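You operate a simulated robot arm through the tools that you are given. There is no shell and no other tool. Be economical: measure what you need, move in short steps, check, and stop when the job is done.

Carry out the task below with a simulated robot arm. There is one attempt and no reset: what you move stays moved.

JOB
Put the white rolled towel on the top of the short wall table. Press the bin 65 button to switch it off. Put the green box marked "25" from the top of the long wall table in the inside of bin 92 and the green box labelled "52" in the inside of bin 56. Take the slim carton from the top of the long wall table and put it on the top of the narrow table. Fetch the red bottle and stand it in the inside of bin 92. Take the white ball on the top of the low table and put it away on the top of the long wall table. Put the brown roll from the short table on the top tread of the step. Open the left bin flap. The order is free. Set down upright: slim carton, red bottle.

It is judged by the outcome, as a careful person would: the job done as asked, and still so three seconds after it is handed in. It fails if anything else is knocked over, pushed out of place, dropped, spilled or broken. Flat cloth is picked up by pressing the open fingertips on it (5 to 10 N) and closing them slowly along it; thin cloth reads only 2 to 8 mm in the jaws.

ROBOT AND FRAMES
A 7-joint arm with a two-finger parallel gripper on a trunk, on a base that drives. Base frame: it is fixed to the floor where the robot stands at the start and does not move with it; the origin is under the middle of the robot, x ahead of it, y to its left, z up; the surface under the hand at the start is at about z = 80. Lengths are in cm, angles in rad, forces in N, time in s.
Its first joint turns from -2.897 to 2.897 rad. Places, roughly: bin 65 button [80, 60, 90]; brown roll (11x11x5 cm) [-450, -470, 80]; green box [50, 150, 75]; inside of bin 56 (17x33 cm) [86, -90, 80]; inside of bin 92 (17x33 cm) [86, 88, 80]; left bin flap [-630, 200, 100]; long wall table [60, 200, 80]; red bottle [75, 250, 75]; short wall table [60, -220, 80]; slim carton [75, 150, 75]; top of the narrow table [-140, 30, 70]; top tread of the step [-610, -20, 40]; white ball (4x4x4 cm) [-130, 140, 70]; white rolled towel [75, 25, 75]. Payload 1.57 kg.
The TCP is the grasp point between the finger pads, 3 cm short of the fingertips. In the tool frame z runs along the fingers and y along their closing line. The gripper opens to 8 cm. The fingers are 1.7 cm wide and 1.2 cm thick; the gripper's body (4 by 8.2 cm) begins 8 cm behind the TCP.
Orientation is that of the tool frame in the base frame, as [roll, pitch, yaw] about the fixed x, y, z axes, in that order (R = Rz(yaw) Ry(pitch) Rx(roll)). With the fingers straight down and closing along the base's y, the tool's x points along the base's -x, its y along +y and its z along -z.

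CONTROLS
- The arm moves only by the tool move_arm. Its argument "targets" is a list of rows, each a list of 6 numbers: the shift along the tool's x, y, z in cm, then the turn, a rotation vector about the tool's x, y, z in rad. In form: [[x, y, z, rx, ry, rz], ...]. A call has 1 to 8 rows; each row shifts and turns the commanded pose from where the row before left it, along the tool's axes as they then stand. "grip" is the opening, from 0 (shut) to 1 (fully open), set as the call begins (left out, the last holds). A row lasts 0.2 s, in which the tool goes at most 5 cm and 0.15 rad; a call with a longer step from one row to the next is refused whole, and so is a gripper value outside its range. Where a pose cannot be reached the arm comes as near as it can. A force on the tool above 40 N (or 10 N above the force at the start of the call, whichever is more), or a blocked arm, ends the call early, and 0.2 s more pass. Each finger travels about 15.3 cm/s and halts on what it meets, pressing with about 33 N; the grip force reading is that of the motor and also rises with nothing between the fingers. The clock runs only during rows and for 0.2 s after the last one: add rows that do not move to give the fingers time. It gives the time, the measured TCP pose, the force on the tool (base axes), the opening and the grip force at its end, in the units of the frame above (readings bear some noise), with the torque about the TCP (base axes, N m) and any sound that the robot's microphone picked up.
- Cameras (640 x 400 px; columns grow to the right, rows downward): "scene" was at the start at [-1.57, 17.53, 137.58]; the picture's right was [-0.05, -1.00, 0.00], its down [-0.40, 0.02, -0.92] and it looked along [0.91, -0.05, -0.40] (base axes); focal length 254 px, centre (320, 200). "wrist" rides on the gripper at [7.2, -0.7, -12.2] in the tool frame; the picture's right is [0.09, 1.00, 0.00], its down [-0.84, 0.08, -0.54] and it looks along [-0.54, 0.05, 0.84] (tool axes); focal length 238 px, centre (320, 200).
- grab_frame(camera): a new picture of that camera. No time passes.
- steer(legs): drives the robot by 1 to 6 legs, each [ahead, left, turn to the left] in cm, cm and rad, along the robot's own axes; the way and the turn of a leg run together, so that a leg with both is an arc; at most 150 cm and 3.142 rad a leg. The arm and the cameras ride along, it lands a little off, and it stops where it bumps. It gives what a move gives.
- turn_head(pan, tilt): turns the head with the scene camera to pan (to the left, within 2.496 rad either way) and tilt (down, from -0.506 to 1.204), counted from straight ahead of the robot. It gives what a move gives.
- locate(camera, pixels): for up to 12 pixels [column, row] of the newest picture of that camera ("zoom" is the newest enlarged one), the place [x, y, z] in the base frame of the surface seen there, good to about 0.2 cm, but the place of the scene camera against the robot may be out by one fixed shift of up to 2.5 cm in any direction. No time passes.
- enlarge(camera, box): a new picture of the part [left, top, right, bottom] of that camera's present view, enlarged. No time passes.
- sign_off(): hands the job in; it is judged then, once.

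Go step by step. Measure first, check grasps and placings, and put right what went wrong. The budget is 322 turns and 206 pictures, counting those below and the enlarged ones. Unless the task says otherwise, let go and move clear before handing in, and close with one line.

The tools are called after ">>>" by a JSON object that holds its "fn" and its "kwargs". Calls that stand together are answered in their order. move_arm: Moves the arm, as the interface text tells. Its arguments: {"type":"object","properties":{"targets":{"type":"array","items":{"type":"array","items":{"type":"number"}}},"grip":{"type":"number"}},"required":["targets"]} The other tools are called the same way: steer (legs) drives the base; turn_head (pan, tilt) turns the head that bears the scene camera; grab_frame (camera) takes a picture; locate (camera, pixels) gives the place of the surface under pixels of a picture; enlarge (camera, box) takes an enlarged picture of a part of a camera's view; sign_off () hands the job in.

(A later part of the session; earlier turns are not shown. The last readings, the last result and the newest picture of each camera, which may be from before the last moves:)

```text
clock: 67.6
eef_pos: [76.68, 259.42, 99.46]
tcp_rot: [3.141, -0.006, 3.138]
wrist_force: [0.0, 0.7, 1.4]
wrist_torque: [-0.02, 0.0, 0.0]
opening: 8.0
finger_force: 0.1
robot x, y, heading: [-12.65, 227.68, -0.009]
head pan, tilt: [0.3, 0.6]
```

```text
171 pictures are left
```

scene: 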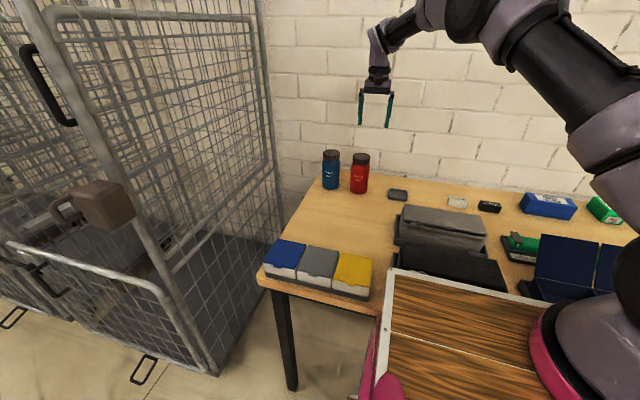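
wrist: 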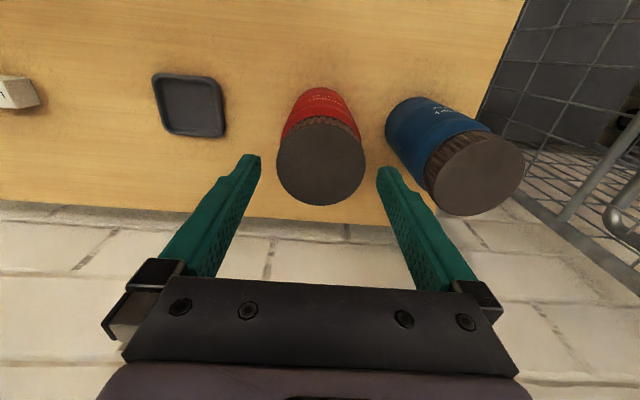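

The cap is centred between the fingers (cap centre column 321), so I'll descend to grip below the cap.

>>> {"fn": "move_arm", "kwargs": {"targets": [[0, 0, 2.5, 0, 0, 0], [0, 0, 2.5, 0, 0, 0], [0, 0, 2.5, 0, 0, 0], [0, 0, 2.3, 0, 0, 0], [0, 0, 0, 0, 0, 0]]}}

>>> {"fn": "move_arm", "kwargs": {"targets": [[0, 0, 0, 0, 0, 0], [0, 0, 0, 0, 0, 0], [0, 0, 0, 0, 0, 0]], "grip": 0}}

>>> {"fn": "grab_frame", "kwargs": {"camera": "wrist"}}

```text
clock: 68.8
eef_pos: [76.68, 259.7, 89.38]
tcp_rot: [3.141, -0.005, 3.139]
wrist_force: [-0.2, -0.5, -0.2]
wrist_torque: [0.02, -0.02, 0.0]
opening: 8.0
finger_force: 0.1
robot x, y, heading: [-12.62, 227.48, -0.015]
head pan, tilt: [0.3, 0.6]
```

```text
clock: 69.6
eef_pos: [76.69, 259.65, 89.32]
tcp_rot: [-3.141, -0.004, 3.137]
wrist_force: [0.2, -0.3, 0.5]
wrist_torque: [0.06, -0.07, -0.03]
opening: 7.15
finger_force: 33.2
robot x, y, heading: [-12.92, 227.58, -0.018]
head pan, tilt: [0.3, 0.6]
```

```text
170 pictures are left
```

wrist: 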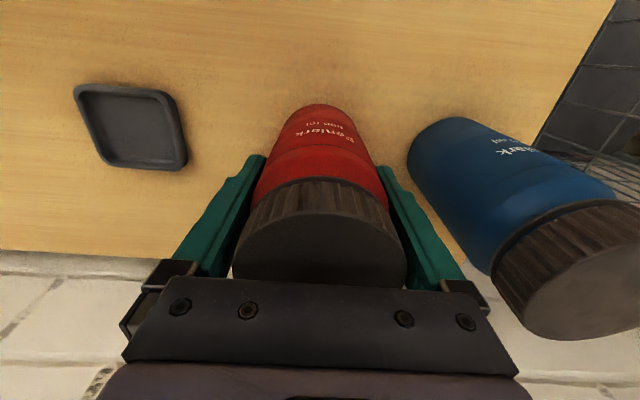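

Firm grip at 7.15 cm. I'll lift, retract and drive back to bin 92.

>>> {"fn": "move_arm", "kwargs": {"targets": [[0, 0, -2, 0, 0, 0], [0, 0, -4, 0, 0, 0], [0, 0, -4.5, 0, 0, 0], [0, 0, -4.5, 0, 0, 0], [0, 0, -4.5, 0, 0, 0], [0, 0, -4.5, 0, 0, 0], [2, -3, -3.0, 0, 0, 0], [2, -3, -3.0, 0, 0, 0]]}}

>>> {"fn": "move_arm", "kwargs": {"targets": [[2, -4, 0, 0, 0, 0], [2, -4, 0, 0, 0, 0], [2, -4, 0, 0, 0, 0], [2, -4, 0, 0, 0, 0], [2, -4, 0, 0, 0, 0], [0, 0, 0, 0, 0, 0]]}}

>>> {"fn": "steer", "kwargs": {"legs": [[-24, 0, 0.012], [0, -142, 0], [32, 0, 0]]}}

>>> {"fn": "turn_head", "kwargs": {"pan": 0.0, "tilt": 0.65}}

>>> {"fn": "grab_frame", "kwargs": {"camera": "scene"}}

```text
clock: 71.4
eef_pos: [72.87, 253.57, 119.53]
tcp_rot: [3.141, -0.007, -3.141]
wrist_force: [0.6, 0.8, -3.0]
wrist_torque: [-0.03, 0.07, 0.0]
opening: 7.11
finger_force: 33.1
robot x, y, heading: [-12.94, 227.77, -0.017]
head pan, tilt: [0.3, 0.6]
```

```text
clock: 72.8
eef_pos: [62.74, 233.29, 119.2]
tcp_rot: [3.14, -0.007, 3.138]
wrist_force: [0.4, 0.8, -2.1]
wrist_torque: [-0.01, 0.0, 0.0]
opening: 7.15
finger_force: 33.1
robot x, y, heading: [-13.09, 227.55, -0.012]
head pan, tilt: [0.3, 0.6]
```

```text
clock: 83.1
eef_pos: [71.32, 90.44, 119.27]
tcp_rot: [-3.141, -0.006, -3.124]
wrist_force: [0.2, -0.2, -1.8]
wrist_torque: [0.01, 0.02, 0.0]
opening: 7.15
finger_force: 32.4
robot x, y, heading: [-4.03, 82.86, 0.008]
head pan, tilt: [0.3, 0.6]
```

```text
clock: 83.9
eef_pos: [71.23, 90.61, 119.15]
tcp_rot: [-3.141, -0.007, -3.122]
wrist_force: [-0.2, -0.8, -1.8]
wrist_torque: [0.01, 0.01, 0.01]
opening: 7.15
finger_force: 32.6
robot x, y, heading: [-4.01, 83.31, 0.007]
head pan, tilt: [0.0, 0.649]
```

```text
169 pictures are left
```

scene: 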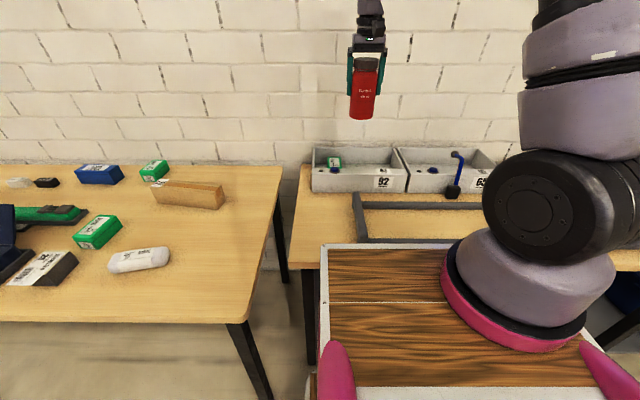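

The bottle hangs straight. I'll move over (86.5,80.5) in bin 92 and lower it.

>>> {"fn": "move_arm", "kwargs": {"targets": [[-3.8, -2.6, 0, 0, 0, 0], [-3.8, -2.6, 0, 0, 0, 0], [-3.8, -2.6, 0, 0, 0, 0], [-3.8, -2.6, 0, 0, 0, 0], [0, 0, 4.5, 0, 0, 0], [0, 0, 4.5, 0, 0, 0], [0, 0, 4.5, 0, 0, 0], [0, 0, 0, 0, 0, 0]]}}

>>> {"fn": "grab_frame", "kwargs": {"camera": "wrist"}}

```text
clock: 85.7
eef_pos: [86.8, 80.41, 105.73]
tcp_rot: [3.14, -0.004, -3.125]
wrist_force: [-0.4, 0.0, -1.9]
wrist_torque: [-0.03, -0.01, -0.02]
opening: 7.14
finger_force: 32.7
robot x, y, heading: [-4.21, 83.53, 0.013]
head pan, tilt: [0.0, 0.649]
```

```text
168 pictures are left
```

wrist: 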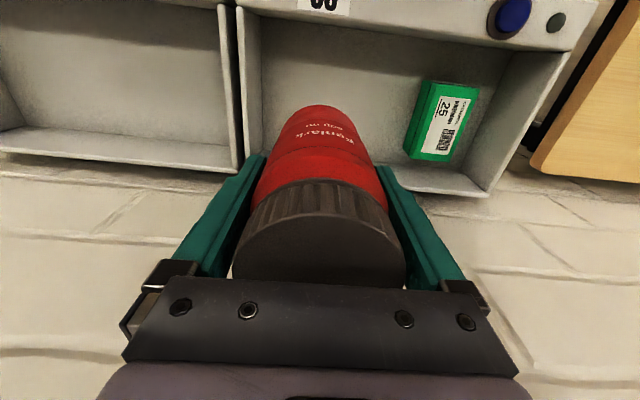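

>>> {"fn": "move_arm", "kwargs": {"targets": [[0, 0, 4.5, 0, 0, 0], [0, 0, 4.5, 0, 0, 0], [0, 0, 3.5, 0, 0, 0], [0, 0, 1.8, 0, 0, 0], [0, 0, 1.0, 0, 0, 0], [0, 0, 0.4, 0, 0, 0], [0, 0, 0, 0, 0, 0]]}}

```text
clock: 87.3
eef_pos: [86.49, 80.34, 90.03]
tcp_rot: [-3.141, -0.005, -3.124]
wrist_force: [-0.1, 1.0, -2.1]
wrist_torque: [-0.02, -0.01, 0.02]
opening: 7.15
finger_force: 32.9
robot x, y, heading: [-4.32, 83.39, 0.008]
head pan, tilt: [0.0, 0.649]
```

>>> {"fn": "move_arm", "kwargs": {"targets": [[0, 0, 0.15, 0, 0, 0], [0, 0, 0.1, 0, 0, 0], [0, 0, 0, 0, 0, 0]]}}

>>> {"fn": "move_arm", "kwargs": {"targets": [[0, 0, 0, 0, 0, 0], [0, 0, 0, 0, 0, 0]], "grip": 1}}

>>> {"fn": "move_arm", "kwargs": {"targets": [[0, 0, -2, 0, 0, 0], [0, 0, -3, 0, 0, 0], [0, 0, -4, 0, 0, 0], [0, 0, -4.5, 0, 0, 0], [0, 0, -4.5, 0, 0, 0], [0, 0, -4.5, 0, 0, 0], [0, 0, -4.5, 0, 0, 0], [0, 0, -4.5, 0, 0, 0]]}}

>>> {"fn": "grab_frame", "kwargs": {"camera": "scene"}}

>>> {"fn": "grab_frame", "kwargs": {"camera": "wrist"}}

```text
clock: 88.1
eef_pos: [86.59, 80.38, 90.06]
tcp_rot: [-3.14, -0.001, -3.123]
wrist_force: [-1.1, -1.8, 30.9]
wrist_torque: [-0.07, -0.22, -0.01]
opening: 7.16
finger_force: 33.5
robot x, y, heading: [-4.31, 83.28, 0.01]
head pan, tilt: [0.0, 0.649]
```

```text
clock: 88.7
eef_pos: [86.52, 80.43, 89.66]
tcp_rot: [3.141, -0.007, -3.125]
wrist_force: [0.7, 1.0, 0.4]
wrist_torque: [-0.01, 0.0, 0.0]
opening: 8.02
finger_force: 0.2
robot x, y, heading: [-4.04, 83.23, 0.004]
head pan, tilt: [0.0, 0.649]
```

```text
clock: 90.5
eef_pos: [86.65, 80.12, 121.35]
tcp_rot: [-3.141, -0.006, -3.125]
wrist_force: [0.5, 0.2, -0.5]
wrist_torque: [-0.01, 0.01, 0.02]
opening: 8.0
finger_force: 0.0
robot x, y, heading: [-4.22, 83.36, 0.014]
head pan, tilt: [0.0, 0.649]
```

```text
167 pictures are left
```

scene: 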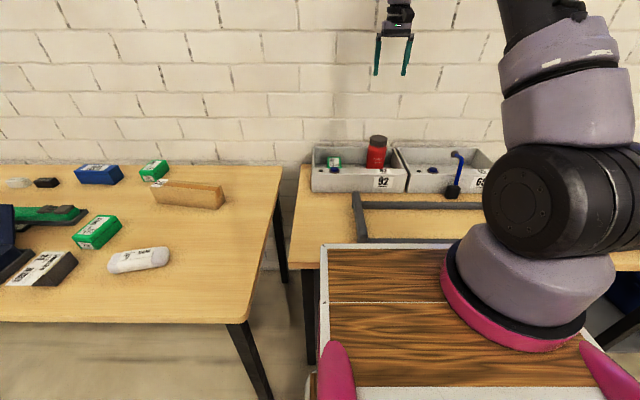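

```text
166 pictures are left
```

wrist: 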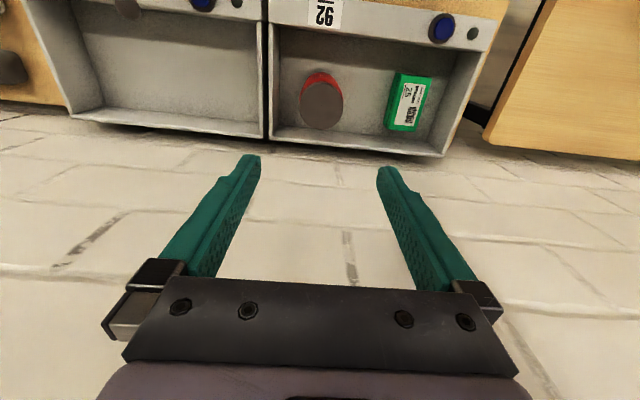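

The bottle stands upright in bin 92 next to box "25". Next is box "52", so I'll retract and drive to y≈171.

>>> {"fn": "move_arm", "kwargs": {"targets": [[3.5, 0, 0, 0, 0, 0], [3.5, 0, 0, 0, 0, 0], [3.5, 0, 0, 0, 0, 0], [3.5, 0, 0, 0, 0, 0], [0, 0, 0, 0, 0, 0]]}}

>>> {"fn": "steer", "kwargs": {"legs": [[-29, 0, -0.01], [0, 88, 0], [20, 0, 0]]}}

>>> {"fn": "grab_frame", "kwargs": {"camera": "wrist"}}

```text
clock: 91.7
eef_pos: [72.5, 80.11, 121.55]
tcp_rot: [-3.141, -0.007, -3.123]
wrist_force: [0.3, -0.6, 0.1]
wrist_torque: [0.0, 0.03, 0.04]
opening: 7.97
finger_force: 0.2
robot x, y, heading: [-3.79, 83.17, 0.007]
head pan, tilt: [0.0, 0.649]
```

```text
clock: 99.3
eef_pos: [61.49, 170.72, 121.44]
tcp_rot: [-3.141, -0.006, -3.119]
wrist_force: [-0.1, -0.6, -0.7]
wrist_torque: [0.04, -0.01, -0.03]
opening: 8.01
finger_force: 0.1
robot x, y, heading: [-15.27, 173.1, 0.016]
head pan, tilt: [0.0, 0.649]
```

```text
165 pictures are left
```

wrist: 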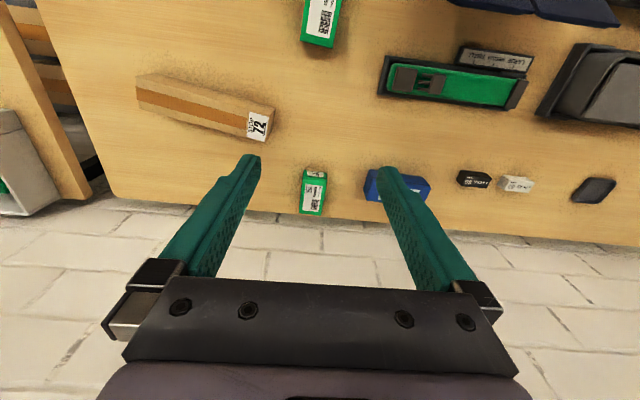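

>>> {"fn": "steer", "kwargs": {"legs": [[2.2, 0, -0.016]]}}

>>> {"fn": "grab_frame", "kwargs": {"camera": "wrist"}}

>>> {"fn": "locate", "kwargs": {"camera": "wrist", "pixels": [[314, 190], [303, 205], [322, 208], [304, 175], [325, 178], [371, 195], [367, 180]]}}

```text
clock: 100.1
eef_pos: [63.56, 169.44, 121.59]
tcp_rot: [-3.14, -0.006, -3.133]
wrist_force: [-1.2, 0.1, -0.2]
wrist_torque: [0.02, 0.0, 0.0]
opening: 7.99
finger_force: 0.0
robot x, y, heading: [-13.03, 172.8, 0.005]
head pan, tilt: [0.0, 0.649]
```

```text
164 pictures are left
```

wrist: 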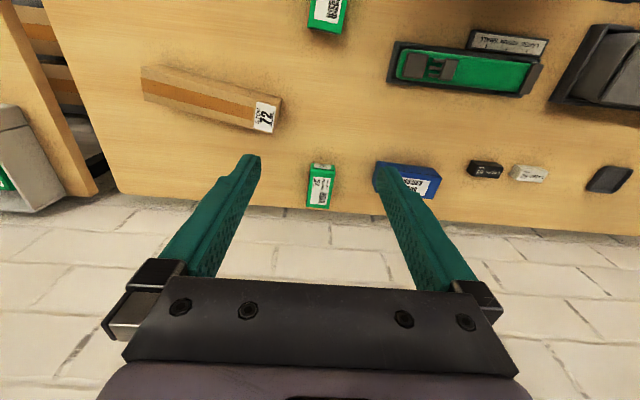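

```text
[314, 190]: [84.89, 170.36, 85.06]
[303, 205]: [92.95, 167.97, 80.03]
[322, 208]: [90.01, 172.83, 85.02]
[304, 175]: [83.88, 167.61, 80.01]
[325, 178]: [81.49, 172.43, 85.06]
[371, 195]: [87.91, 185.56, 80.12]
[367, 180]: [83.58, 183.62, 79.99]
```

>>> {"fn": "enlarge", "kwargs": {"camera": "wrist", "box": [280, 150, 360, 220]}}

```text
5.71 times, centred on (320, 185) of wrist
```

zoom: 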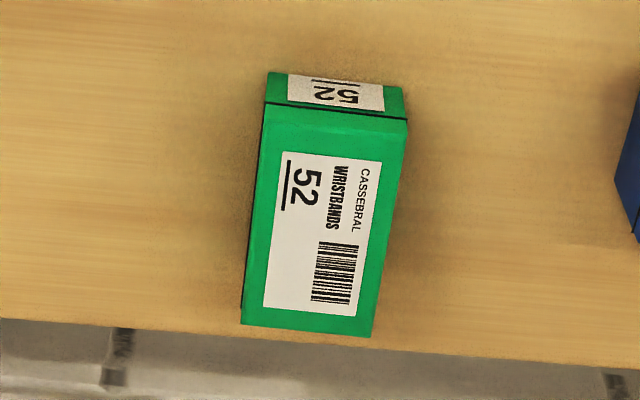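

>>> {"fn": "locate", "kwargs": {"camera": "zoom", "pixels": [[266, 110], [404, 122], [248, 320], [368, 332], [325, 220]]}}

```text
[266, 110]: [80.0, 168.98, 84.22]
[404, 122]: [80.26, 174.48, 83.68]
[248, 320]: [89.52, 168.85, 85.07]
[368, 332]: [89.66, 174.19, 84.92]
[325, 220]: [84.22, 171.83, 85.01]
```

Box "52" spans x 80–89.7, y 168.9–174.4. I'll come down to z 96 while moving forward.

>>> {"fn": "move_arm", "kwargs": {"targets": [[-2, 0.4, 4.2, 0, 0, 0], [-2, 0.4, 4.2, 0, 0, 0], [-2, 0.4, 4.2, 0, 0, 0], [-2, 0.4, 4.2, 0, 0, 0], [-2, 0.4, 4.2, 0, 0, 0], [-2, 0.4, 4.2, 0, 0, 0], [-4, 0, 0, 0, 0, 0], [-3.9, 0, 0, 0, 0, 0]]}}

>>> {"fn": "grab_frame", "kwargs": {"camera": "wrist"}}

```text
clock: 101.9
eef_pos: [83.61, 171.83, 96.46]
tcp_rot: [3.139, -0.002, -3.133]
wrist_force: [-0.3, -0.1, 0.2]
wrist_torque: [0.02, -0.01, 0.0]
opening: 8.0
finger_force: 0.2
robot x, y, heading: [-13.12, 173.33, -0.002]
head pan, tilt: [0.0, 0.649]
```

```text
162 pictures are left
```

wrist: 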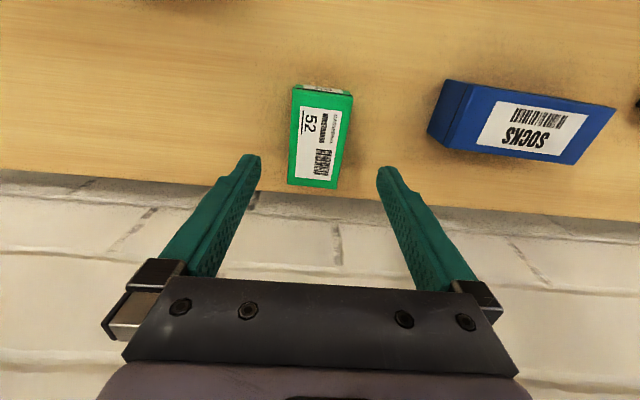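

Aligned and reachable. I'll descend to z 84 and close.

>>> {"fn": "move_arm", "kwargs": {"targets": [[0, -0.1, 4.5, 0, 0, 0], [0, 0, 4.5, 0, 0, 0], [0, 0, 3.4, 0, 0, 0], [0, 0, 0, 0, 0, 0]]}}

>>> {"fn": "move_arm", "kwargs": {"targets": [[0, 0, 0, 0, 0, 0], [0, 0, 0, 0, 0, 0], [0, 0, 0, 0, 0, 0]], "grip": 0}}

>>> {"fn": "move_arm", "kwargs": {"targets": [[0, 0, -3, 0, 0, 0], [0, 0, -4, 0, 0, 0], [0, 0, -4, 0, 0, 0], [2, 0, -4, 0, 0, 0], [2.5, 0, -4, 0, 0, 0], [2.5, 0, -4, 0, 0, 0], [2.5, 0, -4, 0, 0, 0], [2.5, 0, -4, 0, 0, 0]]}}

>>> {"fn": "grab_frame", "kwargs": {"camera": "wrist"}}

```text
clock: 102.9
eef_pos: [83.43, 171.48, 83.77]
tcp_rot: [-3.141, -0.006, -3.132]
wrist_force: [-0.7, -1.0, 0.2]
wrist_torque: [-0.03, -0.01, -0.02]
opening: 8.01
finger_force: 0.0
robot x, y, heading: [-13.08, 173.19, 0.0]
head pan, tilt: [0.0, 0.649]
```

```text
clock: 103.7
eef_pos: [83.46, 171.44, 83.76]
tcp_rot: [-3.141, -0.006, -3.132]
wrist_force: [0.3, 0.4, -0.2]
wrist_torque: [0.02, 0.02, 0.01]
opening: 5.75
finger_force: 32.9
robot x, y, heading: [-13.03, 173.32, -0.0]
head pan, tilt: [0.0, 0.649]
```

```text
clock: 105.5
eef_pos: [71.35, 171.84, 114.96]
tcp_rot: [3.14, -0.006, -3.132]
wrist_force: [0.4, -0.2, -0.5]
wrist_torque: [0.01, 0.03, -0.01]
opening: 5.73
finger_force: 32.6
robot x, y, heading: [-13.27, 172.85, 0.004]
head pan, tilt: [0.0, 0.649]
```

```text
161 pictures are left
```

wrist: 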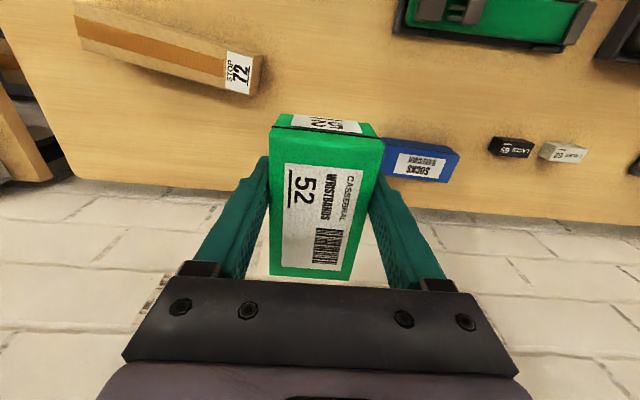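

Box "52" is held. I'll drive back, right about 263 cm and forward to bin 56.

>>> {"fn": "steer", "kwargs": {"legs": [[-22, 0, 0], [0, -131, 0], [0, -132, 0], [29, 0, 0]]}}

>>> {"fn": "turn_head", "kwargs": {"pan": -0.2, "tilt": 0.65}}

>>> {"fn": "grab_frame", "kwargs": {"camera": "scene"}}

>>> {"fn": "grab_frame", "kwargs": {"camera": "wrist"}}

```text
clock: 121.3
eef_pos: [74.98, -94.25, 115.05]
tcp_rot: [-3.142, -0.006, 3.139]
wrist_force: [0.6, -0.7, -1.0]
wrist_torque: [-0.02, 0.01, -0.01]
opening: 5.72
finger_force: 32.9
robot x, y, heading: [-9.84, -92.01, -0.01]
head pan, tilt: [0.0, 0.649]
```

```text
clock: 122.0
eef_pos: [74.88, -94.31, 115.11]
tcp_rot: [3.142, -0.005, 3.14]
wrist_force: [0.1, -0.2, -0.8]
wrist_torque: [0.02, -0.04, -0.02]
opening: 5.7
finger_force: 32.7
robot x, y, heading: [-9.79, -92.13, -0.01]
head pan, tilt: [-0.201, 0.649]
```

```text
160 pictures are left
```

scene: 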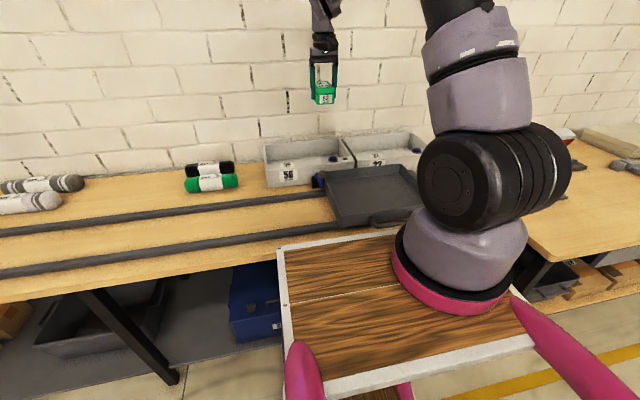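

```text
159 pictures are left
```

wrist: 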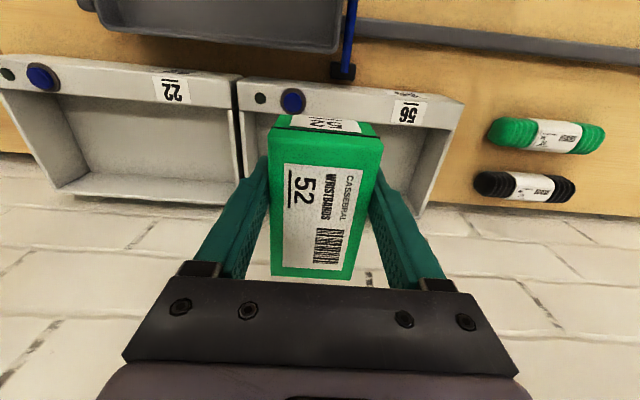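

>>> {"fn": "locate", "kwargs": {"camera": "wrist", "pixels": [[247, 150], [440, 150], [405, 160], [255, 135], [348, 15], [343, 65], [425, 200], [400, 130], [292, 100]]}}

>>> {"fn": "locate", "kwargs": {"camera": "scene", "pixels": [[265, 150], [343, 146], [300, 162], [325, 158], [318, 182], [335, 195], [290, 145]]}}

```text
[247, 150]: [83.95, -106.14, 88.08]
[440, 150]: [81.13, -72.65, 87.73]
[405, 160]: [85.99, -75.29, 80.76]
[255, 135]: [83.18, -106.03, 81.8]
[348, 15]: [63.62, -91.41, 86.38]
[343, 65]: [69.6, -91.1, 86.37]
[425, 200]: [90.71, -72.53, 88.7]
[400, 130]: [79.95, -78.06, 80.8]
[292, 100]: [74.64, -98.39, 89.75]
```

```text
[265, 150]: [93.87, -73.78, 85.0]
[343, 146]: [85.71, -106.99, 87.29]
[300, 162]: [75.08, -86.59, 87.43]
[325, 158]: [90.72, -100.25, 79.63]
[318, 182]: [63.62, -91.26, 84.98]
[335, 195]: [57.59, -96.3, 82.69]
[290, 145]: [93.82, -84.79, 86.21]
```

Bin 56 spans y -106 to -72.5. I'll drive 5 cm further forward and lower the box in at the centre.

>>> {"fn": "steer", "kwargs": {"legs": [[5, 0, 0.01]]}}

```text
clock: 122.9
eef_pos: [79.72, -93.42, 115.13]
tcp_rot: [3.141, -0.005, -3.133]
wrist_force: [0.7, 0.3, -0.4]
wrist_torque: [0.01, -0.01, -0.01]
opening: 5.71
finger_force: 32.7
robot x, y, heading: [-4.82, -92.33, -0.001]
head pan, tilt: [-0.201, 0.649]
```

>>> {"fn": "move_arm", "kwargs": {"targets": [[-2.85, 2.1, 0, 0, 0, 0], [-2.85, 2.1, 0, 0, 0, 0], [0, 0, 4.5, 0, 0, 0], [0, 0, 4.5, 0, 0, 0], [0, 0, 4.5, 0, 0, 0], [0, 0, 4.5, 0, 0, 0], [0, 0, 0, 0, 0, 0]]}}

>>> {"fn": "grab_frame", "kwargs": {"camera": "wrist"}}

```text
clock: 124.5
eef_pos: [85.24, -89.36, 97.35]
tcp_rot: [3.141, -0.005, -3.135]
wrist_force: [-0.6, 0.3, -0.5]
wrist_torque: [0.01, 0.01, -0.04]
opening: 5.72
finger_force: 32.9
robot x, y, heading: [-4.47, -92.33, -0.003]
head pan, tilt: [-0.201, 0.649]
```

```text
158 pictures are left
```

wrist: 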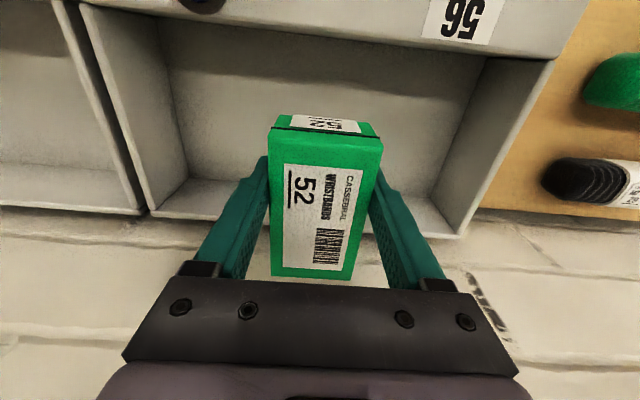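

>>> {"fn": "move_arm", "kwargs": {"targets": [[0, 0, 4.5, 0, 0, 0], [0, 0, 4.0, 0, 0, 0], [0, 0, 2.5, 0, 0, 0], [0, 0, 1.5, 0, 0, 0], [0, 0, 0, 0, 0, 0]]}}

>>> {"fn": "move_arm", "kwargs": {"targets": [[0, 0, 0.1, 0, 0, 0], [0, 0, 0, 0, 0, 0]], "grip": 0.9}}

>>> {"fn": "move_arm", "kwargs": {"targets": [[0, 0, -2, 0, 0, 0], [0, 0, -4.5, 0, 0, 0], [0, 0, -4.5, 0, 0, 0], [0, 0, -4.5, 0, 0, 0], [0, 0, -4.5, 0, 0, 0], [0, 0, -4.5, 0, 0, 0], [1, 0, -4.5, 0, 0, 0], [2, 0, -4.5, 0, 0, 0]]}}

>>> {"fn": "grab_frame", "kwargs": {"camera": "wrist"}}

```text
clock: 125.7
eef_pos: [85.09, -89.31, 84.61]
tcp_rot: [3.141, -0.006, -3.134]
wrist_force: [0.8, 0.1, 0.3]
wrist_torque: [-0.03, 0.0, 0.01]
opening: 5.73
finger_force: 33.1
robot x, y, heading: [-4.97, -91.73, 0.003]
head pan, tilt: [-0.201, 0.649]
```

```text
clock: 126.3
eef_pos: [85.33, -89.29, 84.58]
tcp_rot: [3.141, -0.005, -3.133]
wrist_force: [0.1, 0.2, 0.2]
wrist_torque: [-0.01, 0.02, 0.03]
opening: 7.2
finger_force: 0.0
robot x, y, heading: [-4.46, -92.01, 0.002]
head pan, tilt: [-0.201, 0.649]
```

```text
clock: 128.1
eef_pos: [82.36, -89.25, 118.04]
tcp_rot: [3.14, -0.009, -3.135]
wrist_force: [0.0, -0.1, -0.7]
wrist_torque: [0.0, 0.04, -0.02]
opening: 7.18
finger_force: 0.0
robot x, y, heading: [-4.35, -91.67, -0.001]
head pan, tilt: [-0.201, 0.649]
```

```text
157 pictures are left
```

wrist: 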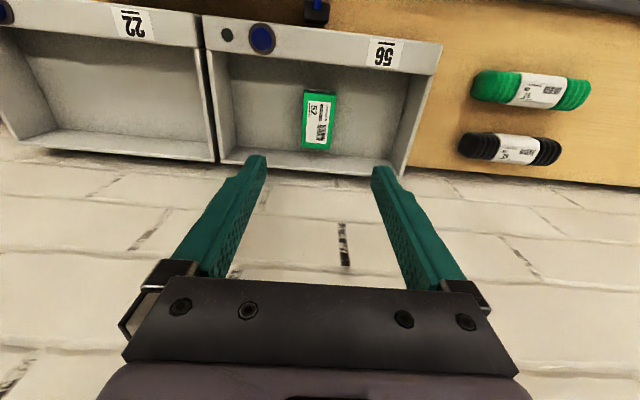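

Box "52" sits in bin 56. Now the white towel: I'll drive left 104 cm and turn the tool 90° so the fingers close along x.

>>> {"fn": "steer", "kwargs": {"legs": [[0, 104, 0]]}}

>>> {"fn": "move_arm", "kwargs": {"targets": [[1, 0, 0, 0, 0, 0.15], [0, 0, 0, 0, 0, 0.15], [0, 0, 0, 0, 0, 0.15], [0, 0, 0, 0, 0, 0.15], [0, 0, 0, 0, 0, 0.15], [0, 0, 0, 0, 0, 0.15], [0, 0, 0, 0, 0, 0.15], [0, 0, 0, 0, 0, 0.15]], "grip": 1}}

>>> {"fn": "move_arm", "kwargs": {"targets": [[0, 0, 0, 0, 0, 0.15], [0, 0, 0, 0, 0, 0.15], [0, 0, 0, 0, 0, 0.07], [0, 0, 0, 0, 0, 0]]}}

>>> {"fn": "grab_frame", "kwargs": {"camera": "wrist"}}

```text
clock: 133.4
eef_pos: [83.69, 10.22, 117.92]
tcp_rot: [3.141, -0.005, 3.126]
wrist_force: [0.3, -0.7, -0.9]
wrist_torque: [-0.01, 0.01, 0.02]
opening: 7.2
finger_force: 0.0
robot x, y, heading: [-3.89, 9.79, -0.027]
head pan, tilt: [-0.201, 0.649]
```

```text
clock: 135.2
eef_pos: [82.62, 10.33, 118.0]
tcp_rot: [-3.139, -0.004, 1.924]
wrist_force: [0.0, -0.3, 0.0]
wrist_torque: [0.03, -0.01, 0.01]
opening: 8.0
finger_force: 0.0
robot x, y, heading: [-3.41, 9.63, -0.024]
head pan, tilt: [-0.201, 0.649]
```

```text
clock: 136.2
eef_pos: [82.57, 10.33, 118.06]
tcp_rot: [-3.137, -0.001, 1.556]
wrist_force: [0.6, 0.1, -0.1]
wrist_torque: [-0.01, 0.01, -0.03]
opening: 8.02
finger_force: 0.0
robot x, y, heading: [-3.76, 9.43, -0.017]
head pan, tilt: [-0.201, 0.649]
```

```text
156 pictures are left
```

wrist: 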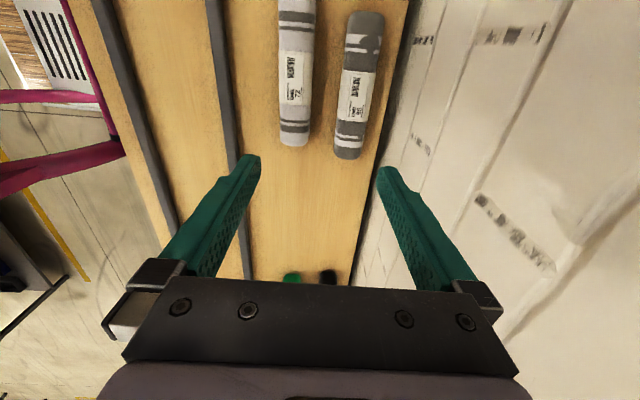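

>>> {"fn": "locate", "kwargs": {"camera": "wrist", "pixels": [[294, 80], [282, 80], [308, 80], [297, 8], [294, 140], [350, 100], [343, 95]]}}

```text
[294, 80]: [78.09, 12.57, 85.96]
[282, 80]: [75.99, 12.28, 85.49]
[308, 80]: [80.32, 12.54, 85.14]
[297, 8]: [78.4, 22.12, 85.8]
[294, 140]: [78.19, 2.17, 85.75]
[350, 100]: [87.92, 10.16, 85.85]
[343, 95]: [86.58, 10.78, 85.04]
```

The towel axis is at x≈78.2, centre y≈12.2, top at 86. I'll align and descend to z 84.

>>> {"fn": "move_arm", "kwargs": {"targets": [[1.9, -4.4, 0, 0, 0, 0], [0, 0, 4.8, 0, 0, 0], [0, 0, 4.8, 0, 0, 0], [0, 0, 4.8, 0, 0, 0], [0, 0, 4.8, 0, 0, 0], [0, 0, 0, 0, 0, 0]]}}

>>> {"fn": "grab_frame", "kwargs": {"camera": "wrist"}}

```text
clock: 137.6
eef_pos: [78.13, 12.63, 98.79]
tcp_rot: [-3.136, 0.0, 1.557]
wrist_force: [-0.3, -0.1, -0.2]
wrist_torque: [0.0, -0.03, 0.01]
opening: 7.99
finger_force: 0.1
robot x, y, heading: [-3.65, 10.04, -0.027]
head pan, tilt: [-0.201, 0.649]
```

```text
155 pictures are left
```

wrist: 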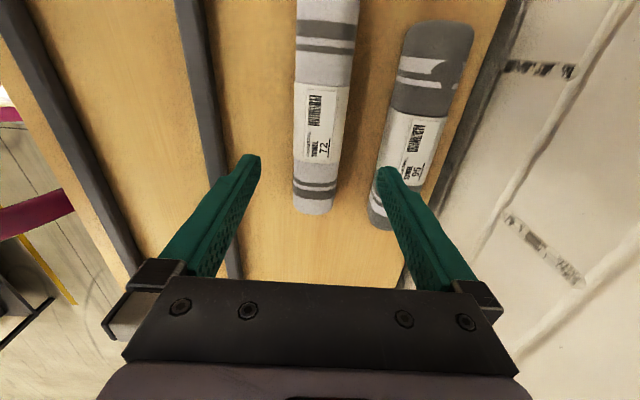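

>>> {"fn": "locate", "kwargs": {"camera": "wrist", "pixels": [[322, 130], [346, 130], [296, 130], [384, 140], [395, 140], [366, 150], [372, 190], [390, 70]]}}

```text
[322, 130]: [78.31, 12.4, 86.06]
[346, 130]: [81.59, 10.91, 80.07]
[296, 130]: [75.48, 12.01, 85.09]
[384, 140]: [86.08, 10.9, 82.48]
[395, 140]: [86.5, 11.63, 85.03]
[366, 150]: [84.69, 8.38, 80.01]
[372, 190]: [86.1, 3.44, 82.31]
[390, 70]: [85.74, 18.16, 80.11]
```

There is a clear gap, as the grey roll begins at x≈86. I'll descend and close.

>>> {"fn": "move_arm", "kwargs": {"targets": [[0, 0, 4.5, 0, 0, 0], [0, 0, 4.5, 0, 0, 0], [0, 0, 3.5, 0, 0, 0], [0, 0, 2.2, 0, 0, 0], [0, 0, 0, 0, 0, 0]]}}

>>> {"fn": "move_arm", "kwargs": {"targets": [[0, 0, 0, 0, 0, 0], [0, 0, 0, 0, 0, 0], [0, 0, 0, 0, 0, 0]], "grip": 0}}

>>> {"fn": "move_arm", "kwargs": {"targets": [[0, 0, -2, 0, 0, 0], [0, 0, -4, 0, 0, 0], [0, 0, -4, 0, 0, 0], [0, 0, -4, 0, 0, 0], [0, 0, -4, 0, 0, 0], [0, 0, -4, 0, 0, 0], [0, 0, -4, 0, 0, 0], [0, 0, -4, 0, 0, 0]]}}

>>> {"fn": "grab_frame", "kwargs": {"camera": "wrist"}}

```text
clock: 138.8
eef_pos: [78.28, 12.6, 83.98]
tcp_rot: [-3.135, 0.0, 1.557]
wrist_force: [-0.4, -0.2, 0.2]
wrist_torque: [0.01, 0.02, 0.0]
opening: 7.98
finger_force: 0.0
robot x, y, heading: [-3.41, 9.39, -0.021]
head pan, tilt: [-0.201, 0.649]
```

```text
clock: 139.6
eef_pos: [78.28, 12.57, 84.08]
tcp_rot: [-3.138, 0.001, 1.558]
wrist_force: [0.5, 0.4, 0.1]
wrist_torque: [0.03, 0.0, 0.0]
opening: 5.79
finger_force: 33.6
robot x, y, heading: [-3.23, 9.66, -0.022]
head pan, tilt: [-0.201, 0.649]
```

```text
clock: 141.4
eef_pos: [78.21, 12.05, 114.23]
tcp_rot: [-3.135, -0.002, 1.557]
wrist_force: [-0.4, 0.4, -2.0]
wrist_torque: [0.01, 0.0, 0.0]
opening: 5.73
finger_force: 32.3
robot x, y, heading: [-3.59, 9.4, -0.023]
head pan, tilt: [-0.201, 0.649]
```

```text
154 pictures are left
```

wrist: 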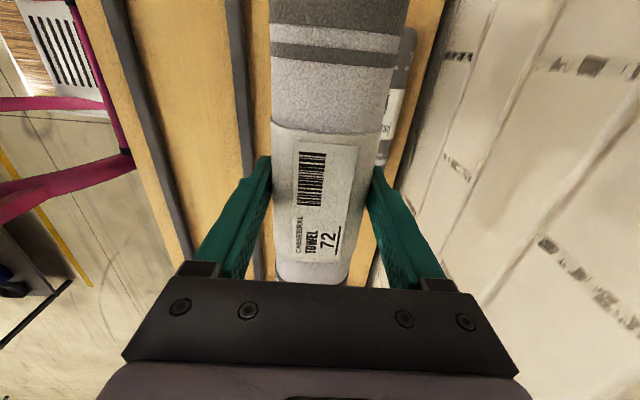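

The towel is held. I'll back up and drive right toward the short wall table, then look.

>>> {"fn": "steer", "kwargs": {"legs": [[-30, 0, 0.022], [0, -110, 0], [0, -110, 0]]}}

>>> {"fn": "turn_head", "kwargs": {"pan": 0.0, "tilt": 0.5}}

>>> {"fn": "grab_frame", "kwargs": {"camera": "scene"}}

>>> {"fn": "grab_frame", "kwargs": {"camera": "wrist"}}

```text
clock: 154.0
eef_pos: [49.3, -206.74, 114.21]
tcp_rot: [-3.137, 0.0, 1.59]
wrist_force: [0.2, 0.1, -1.4]
wrist_torque: [0.01, 0.01, 0.0]
opening: 5.75
finger_force: 33.7
robot x, y, heading: [-32.39, -211.96, 0.011]
head pan, tilt: [-0.201, 0.649]
```

```text
clock: 154.7
eef_pos: [49.13, -206.89, 114.25]
tcp_rot: [-3.137, -0.001, 1.591]
wrist_force: [-0.3, -0.5, -1.9]
wrist_torque: [0.0, -0.01, 0.0]
opening: 5.76
finger_force: 32.9
robot x, y, heading: [-32.87, -212.29, 0.008]
head pan, tilt: [0.0, 0.499]
```

```text
153 pictures are left
```

scene: 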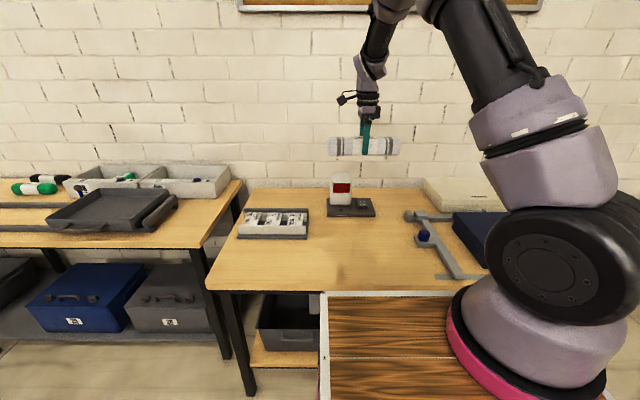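

```text
152 pictures are left
```

wrist: 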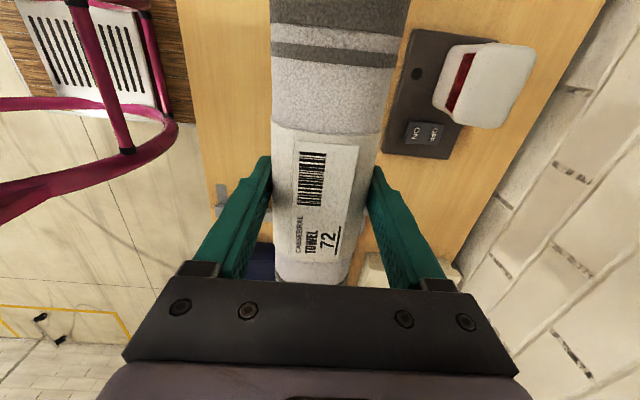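

>>> {"fn": "locate", "kwargs": {"camera": "scene", "pixels": [[320, 255], [270, 260], [380, 250], [300, 238], [350, 215], [440, 272], [415, 218], [230, 285], [320, 285], [270, 237]]}}

```text
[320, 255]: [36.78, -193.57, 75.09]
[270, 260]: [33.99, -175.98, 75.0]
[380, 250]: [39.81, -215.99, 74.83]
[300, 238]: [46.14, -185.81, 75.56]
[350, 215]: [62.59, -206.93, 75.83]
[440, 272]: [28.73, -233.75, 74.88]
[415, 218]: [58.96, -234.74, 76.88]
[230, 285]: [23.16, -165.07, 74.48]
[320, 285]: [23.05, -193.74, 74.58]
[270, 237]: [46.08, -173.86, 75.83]
```

The table top is at z≈76.1 and the free spot around (40,-198) is clear. I'll move there and lower.

>>> {"fn": "move_arm", "kwargs": {"targets": [[2.95, -3.0, 0, 0, 0, 0], [2.95, -3.0, 0, 0, 0, 0], [2.95, -3.0, 0, 0, 0, 0], [0, 0, 4.8, 0, 0, 0], [0, 0, 4.8, 0, 0, 0], [0, 0, 4.8, 0, 0, 0], [0, 0, 4.8, 0, 0, 0], [0, 0, 4.8, 0, 0, 0]]}}

>>> {"fn": "grab_frame", "kwargs": {"camera": "wrist"}}

>>> {"fn": "grab_frame", "kwargs": {"camera": "scene"}}

```text
clock: 156.5
eef_pos: [39.95, -198.08, 90.53]
tcp_rot: [-3.138, -0.004, 1.589]
wrist_force: [-0.4, 0.4, -1.6]
wrist_torque: [0.0, 0.0, 0.01]
opening: 5.77
finger_force: 32.9
robot x, y, heading: [-32.5, -212.14, 0.008]
head pan, tilt: [0.0, 0.499]
```

```text
151 pictures are left
```

wrist: 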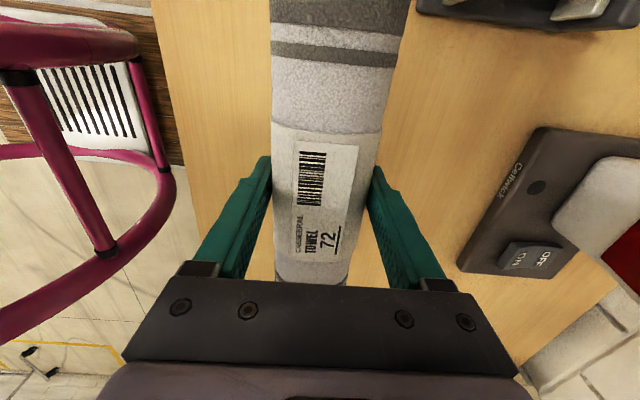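

```text
150 pictures are left
```

scene: 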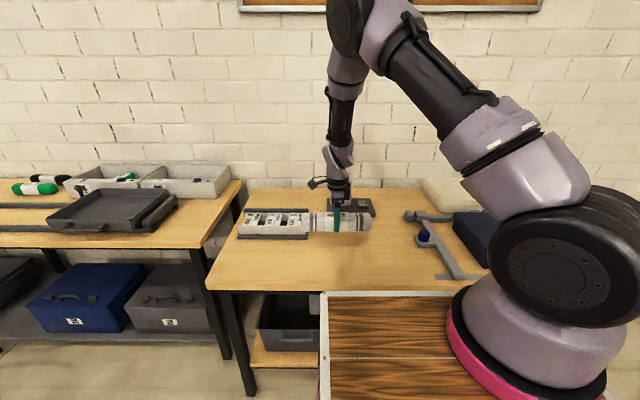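

>>> {"fn": "locate", "kwargs": {"camera": "wrist", "pixels": [[430, 130], [220, 100]]}}

>>> {"fn": "move_arm", "kwargs": {"targets": [[0, 0, 4.0, 0, 0, 0], [0, 0, 3.5, 0, 0, 0], [0, 0, 1.5, 0, 0, 0], [0, 0, 0.6, 0, 0, 0], [0, 0, 0.3, 0, 0, 0], [0, 0, 0, 0, 0, 0]]}}

```text
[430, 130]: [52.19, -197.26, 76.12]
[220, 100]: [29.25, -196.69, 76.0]
```

```text
clock: 157.9
eef_pos: [39.88, -197.95, 80.38]
tcp_rot: [-3.137, -0.001, 1.59]
wrist_force: [0.0, 0.4, -2.1]
wrist_torque: [0.0, -0.02, 0.03]
opening: 5.78
finger_force: 33.2
robot x, y, heading: [-32.67, -212.38, 0.008]
head pan, tilt: [0.0, 0.499]
```

>>> {"fn": "move_arm", "kwargs": {"targets": [[0, 0, 0.3, 0, 0, 0], [0, 0, 0, 0, 0, 0]]}}

>>> {"fn": "move_arm", "kwargs": {"targets": [[0, 0, 0, 0, 0, 0], [0, 0, 0, 0, 0, 0], [0, 0, 0, 0, 0, 0]], "grip": 1}}

>>> {"fn": "move_arm", "kwargs": {"targets": [[0, 0, -2, 0, 0, 0], [0, 0, -4, 0, 0, 0], [0, 0, -4.5, 0, 0, 0], [0, 0, -4.5, 0, 0, 0], [0, 0, -4.5, 0, 0, 0], [0, 0, -4.5, 0, 0, 0], [0, 0, -4.5, 0, 0, 0], [0, 0, -4.5, 0, 0, 0]]}}

>>> {"fn": "grab_frame", "kwargs": {"camera": "scene"}}

```text
clock: 158.5
eef_pos: [39.82, -198.18, 80.21]
tcp_rot: [-3.136, 0.0, 1.59]
wrist_force: [-0.5, 0.4, -1.6]
wrist_torque: [0.05, -0.05, -0.01]
opening: 5.75
finger_force: 33.1
robot x, y, heading: [-32.39, -212.39, 0.009]
head pan, tilt: [0.0, 0.499]
```

```text
clock: 159.3
eef_pos: [39.85, -198.08, 80.14]
tcp_rot: [-3.137, 0.0, 1.59]
wrist_force: [-0.4, 0.2, 0.0]
wrist_torque: [0.01, -0.03, 0.0]
opening: 8.02
finger_force: 0.1
robot x, y, heading: [-32.49, -212.12, 0.009]
head pan, tilt: [0.0, 0.499]
```

```text
clock: 161.1
eef_pos: [40.04, -197.85, 112.75]
tcp_rot: [-3.135, 0.0, 1.59]
wrist_force: [-0.4, 0.9, 0.3]
wrist_torque: [-0.01, 0.03, 0.0]
opening: 8.01
finger_force: 0.0
robot x, y, heading: [-32.51, -211.8, 0.01]
head pan, tilt: [0.0, 0.499]
```

```text
149 pictures are left
```

scene: 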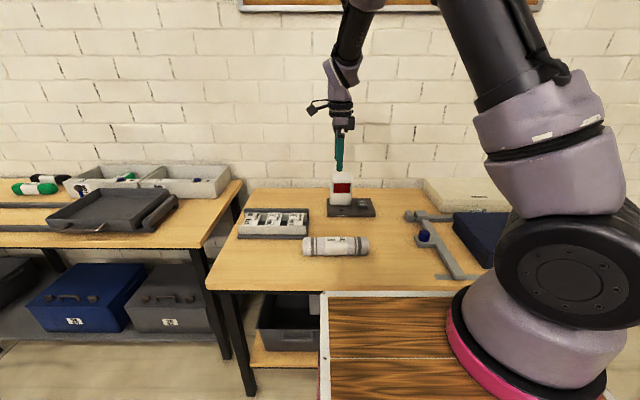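

The towel rests on the short wall table. I'll return to the long table for the slim carton.

>>> {"fn": "steer", "kwargs": {"legs": [[0, 120, 0], [0, 120, 0], [0, 119, 0], [19, 0, 0]]}}

>>> {"fn": "turn_head", "kwargs": {"pan": 0.0, "tilt": 0.65}}

>>> {"fn": "grab_frame", "kwargs": {"camera": "scene"}}

>>> {"fn": "grab_frame", "kwargs": {"camera": "wrist"}}

```text
clock: 179.5
eef_pos: [41.14, 161.64, 112.81]
tcp_rot: [-3.137, 0.0, 1.634]
wrist_force: [-0.4, 0.5, 0.2]
wrist_torque: [0.01, -0.01, 0.05]
opening: 7.98
finger_force: 0.0
robot x, y, heading: [-30.8, 144.18, 0.059]
head pan, tilt: [0.0, 0.499]
```

```text
clock: 180.2
eef_pos: [41.08, 161.47, 112.77]
tcp_rot: [-3.135, 0.0, 1.632]
wrist_force: [-0.2, 0.3, -0.4]
wrist_torque: [-0.01, -0.02, -0.02]
opening: 7.98
finger_force: 0.0
robot x, y, heading: [-30.52, 144.08, 0.052]
head pan, tilt: [0.0, 0.649]
```

```text
148 pictures are left
```

scene: 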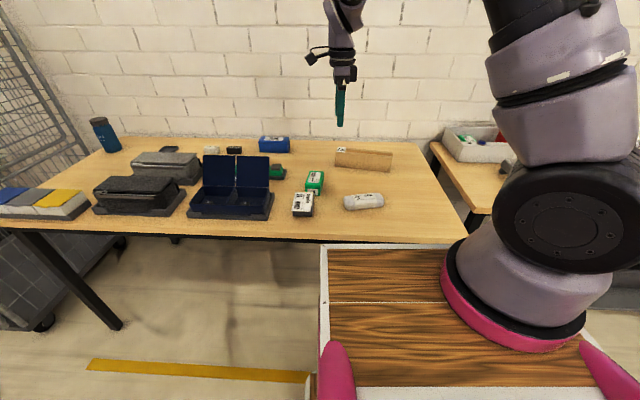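

```text
147 pictures are left
```

wrist: 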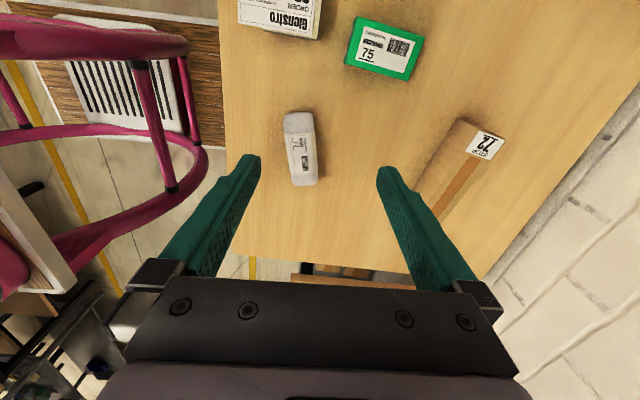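

I ended at x=-31, heading 0.055. I'll straighten, shift left and come forward a bit.

>>> {"fn": "steer", "kwargs": {"legs": [[0, 8, -0.055], [12.5, 0, 0]]}}

>>> {"fn": "grab_frame", "kwargs": {"camera": "wrist"}}

```text
clock: 182.1
eef_pos: [53.77, 165.88, 112.77]
tcp_rot: [-3.137, -0.003, 1.583]
wrist_force: [0.6, -0.2, 0.6]
wrist_torque: [0.0, 0.02, -0.04]
opening: 8.01
finger_force: 0.0
robot x, y, heading: [-18.29, 152.6, 0.007]
head pan, tilt: [0.0, 0.649]
```

```text
146 pictures are left
```

wrist: 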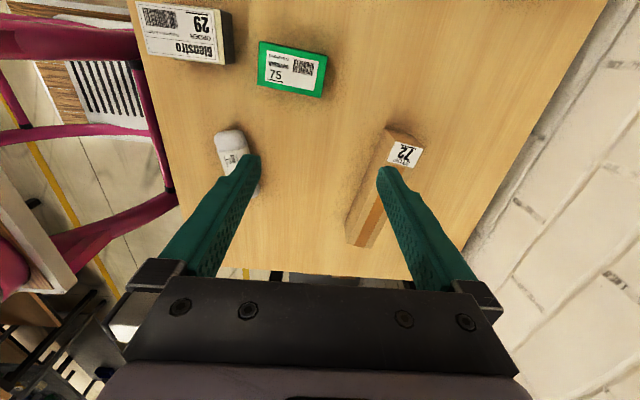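

>>> {"fn": "move_arm", "kwargs": {"targets": [[-3.3, 2.6, 0, 0, 0, 0], [-3.3, 2.6, 0, 0, 0, 0], [-3.3, 2.6, 0, 0, 0, 0], [-3.3, 2.6, 0, 0, 0, 0], [-3.3, 2.6, 0, 0, 0, 0], [0, 0, 0, 0, 0, 0.09], [0, 0, 0, 0, 0, 0.09], [0, 0, 0, 0, 0, 0]]}}

>>> {"fn": "grab_frame", "kwargs": {"camera": "wrist"}}

```text
clock: 183.9
eef_pos: [67.09, 149.61, 112.72]
tcp_rot: [-3.138, -0.001, 1.402]
wrist_force: [-0.7, -0.1, -0.2]
wrist_torque: [0.01, 0.01, 0.01]
opening: 8.01
finger_force: 0.1
robot x, y, heading: [-18.83, 152.59, 0.004]
head pan, tilt: [0.0, 0.649]
```

```text
145 pictures are left
```

wrist: 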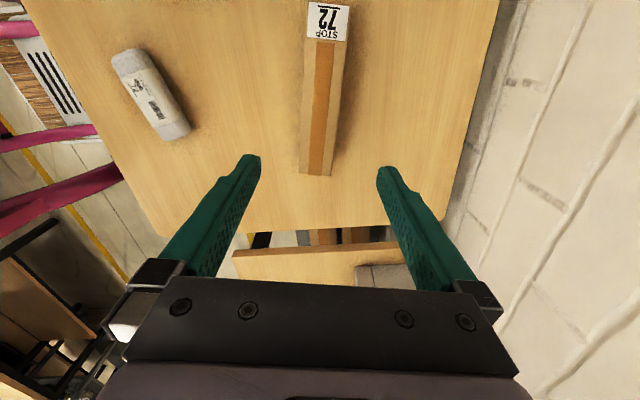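

>>> {"fn": "locate", "kwargs": {"camera": "wrist", "pixels": [[309, 4], [348, 8], [301, 172], [329, 174], [322, 90], [307, 90], [338, 90]]}}

```text
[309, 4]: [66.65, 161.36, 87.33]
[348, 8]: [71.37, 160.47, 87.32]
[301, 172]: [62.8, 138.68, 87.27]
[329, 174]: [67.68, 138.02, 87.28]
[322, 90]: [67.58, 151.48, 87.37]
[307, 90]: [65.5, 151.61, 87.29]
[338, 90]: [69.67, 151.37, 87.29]
```

TCP is centred and aligned (carton centre (67.1,149.65), width 4.8). I'll descend to z 84.5 and close.

>>> {"fn": "move_arm", "kwargs": {"targets": [[0, 0, 4.8, 0, 0, 0], [0, 0, 4.8, 0, 0, 0], [0, 0, 4.8, 0, 0, 0], [0, 0, 4.8, 0, 0, 0], [0, 0, 4.5, 0, 0, 0], [0, 0, 4.5, 0, 0, 0], [0, 0, 0, 0, 0, 0]]}}

>>> {"fn": "move_arm", "kwargs": {"targets": [[0, 0, 0, 0, 0, 0], [0, 0, 0, 0, 0, 0], [0, 0, 0, 0, 0, 0]], "grip": 0}}

>>> {"fn": "move_arm", "kwargs": {"targets": [[0, 0, -2, 0, 0, 0], [0, 0, -4, 0, 0, 0], [0, 0, -4.5, 0, 0, 0], [0, 0, -4.5, 0, 0, 0], [0, 0, -4.5, 0, 0, 0], [0, 0, -4.5, 0, 0, 0], [0, 0, -4.5, 0, 0, 0], [0, 0, 0, 0, 0, 0]]}}

>>> {"fn": "grab_frame", "kwargs": {"camera": "wrist"}}

```text
clock: 185.5
eef_pos: [66.57, 149.71, 84.5]
tcp_rot: [-3.137, 0.001, 1.4]
wrist_force: [-0.1, 0.0, -0.5]
wrist_torque: [0.02, 0.01, -0.02]
opening: 7.99
finger_force: 0.1
robot x, y, heading: [-18.72, 152.5, 0.002]
head pan, tilt: [0.0, 0.649]
```

```text
clock: 186.3
eef_pos: [66.62, 149.72, 84.61]
tcp_rot: [-3.137, -0.002, 1.402]
wrist_force: [0.6, -1.0, 0.5]
wrist_torque: [0.05, -0.08, -0.01]
opening: 5.77
finger_force: 32.4
robot x, y, heading: [-18.62, 152.31, 0.002]
head pan, tilt: [0.0, 0.649]
```

```text
clock: 188.1
eef_pos: [67.16, 149.55, 113.11]
tcp_rot: [-3.137, 0.001, 1.402]
wrist_force: [1.0, -1.5, -1.7]
wrist_torque: [-0.01, -0.03, -0.01]
opening: 5.78
finger_force: 32.8
robot x, y, heading: [-18.81, 152.38, 0.004]
head pan, tilt: [0.0, 0.649]
```

```text
144 pictures are left
```

wrist: 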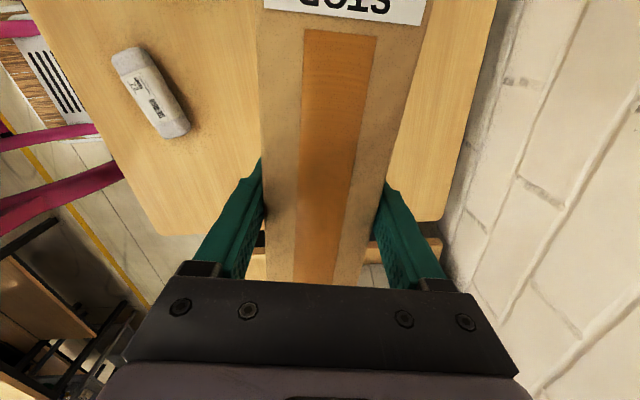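

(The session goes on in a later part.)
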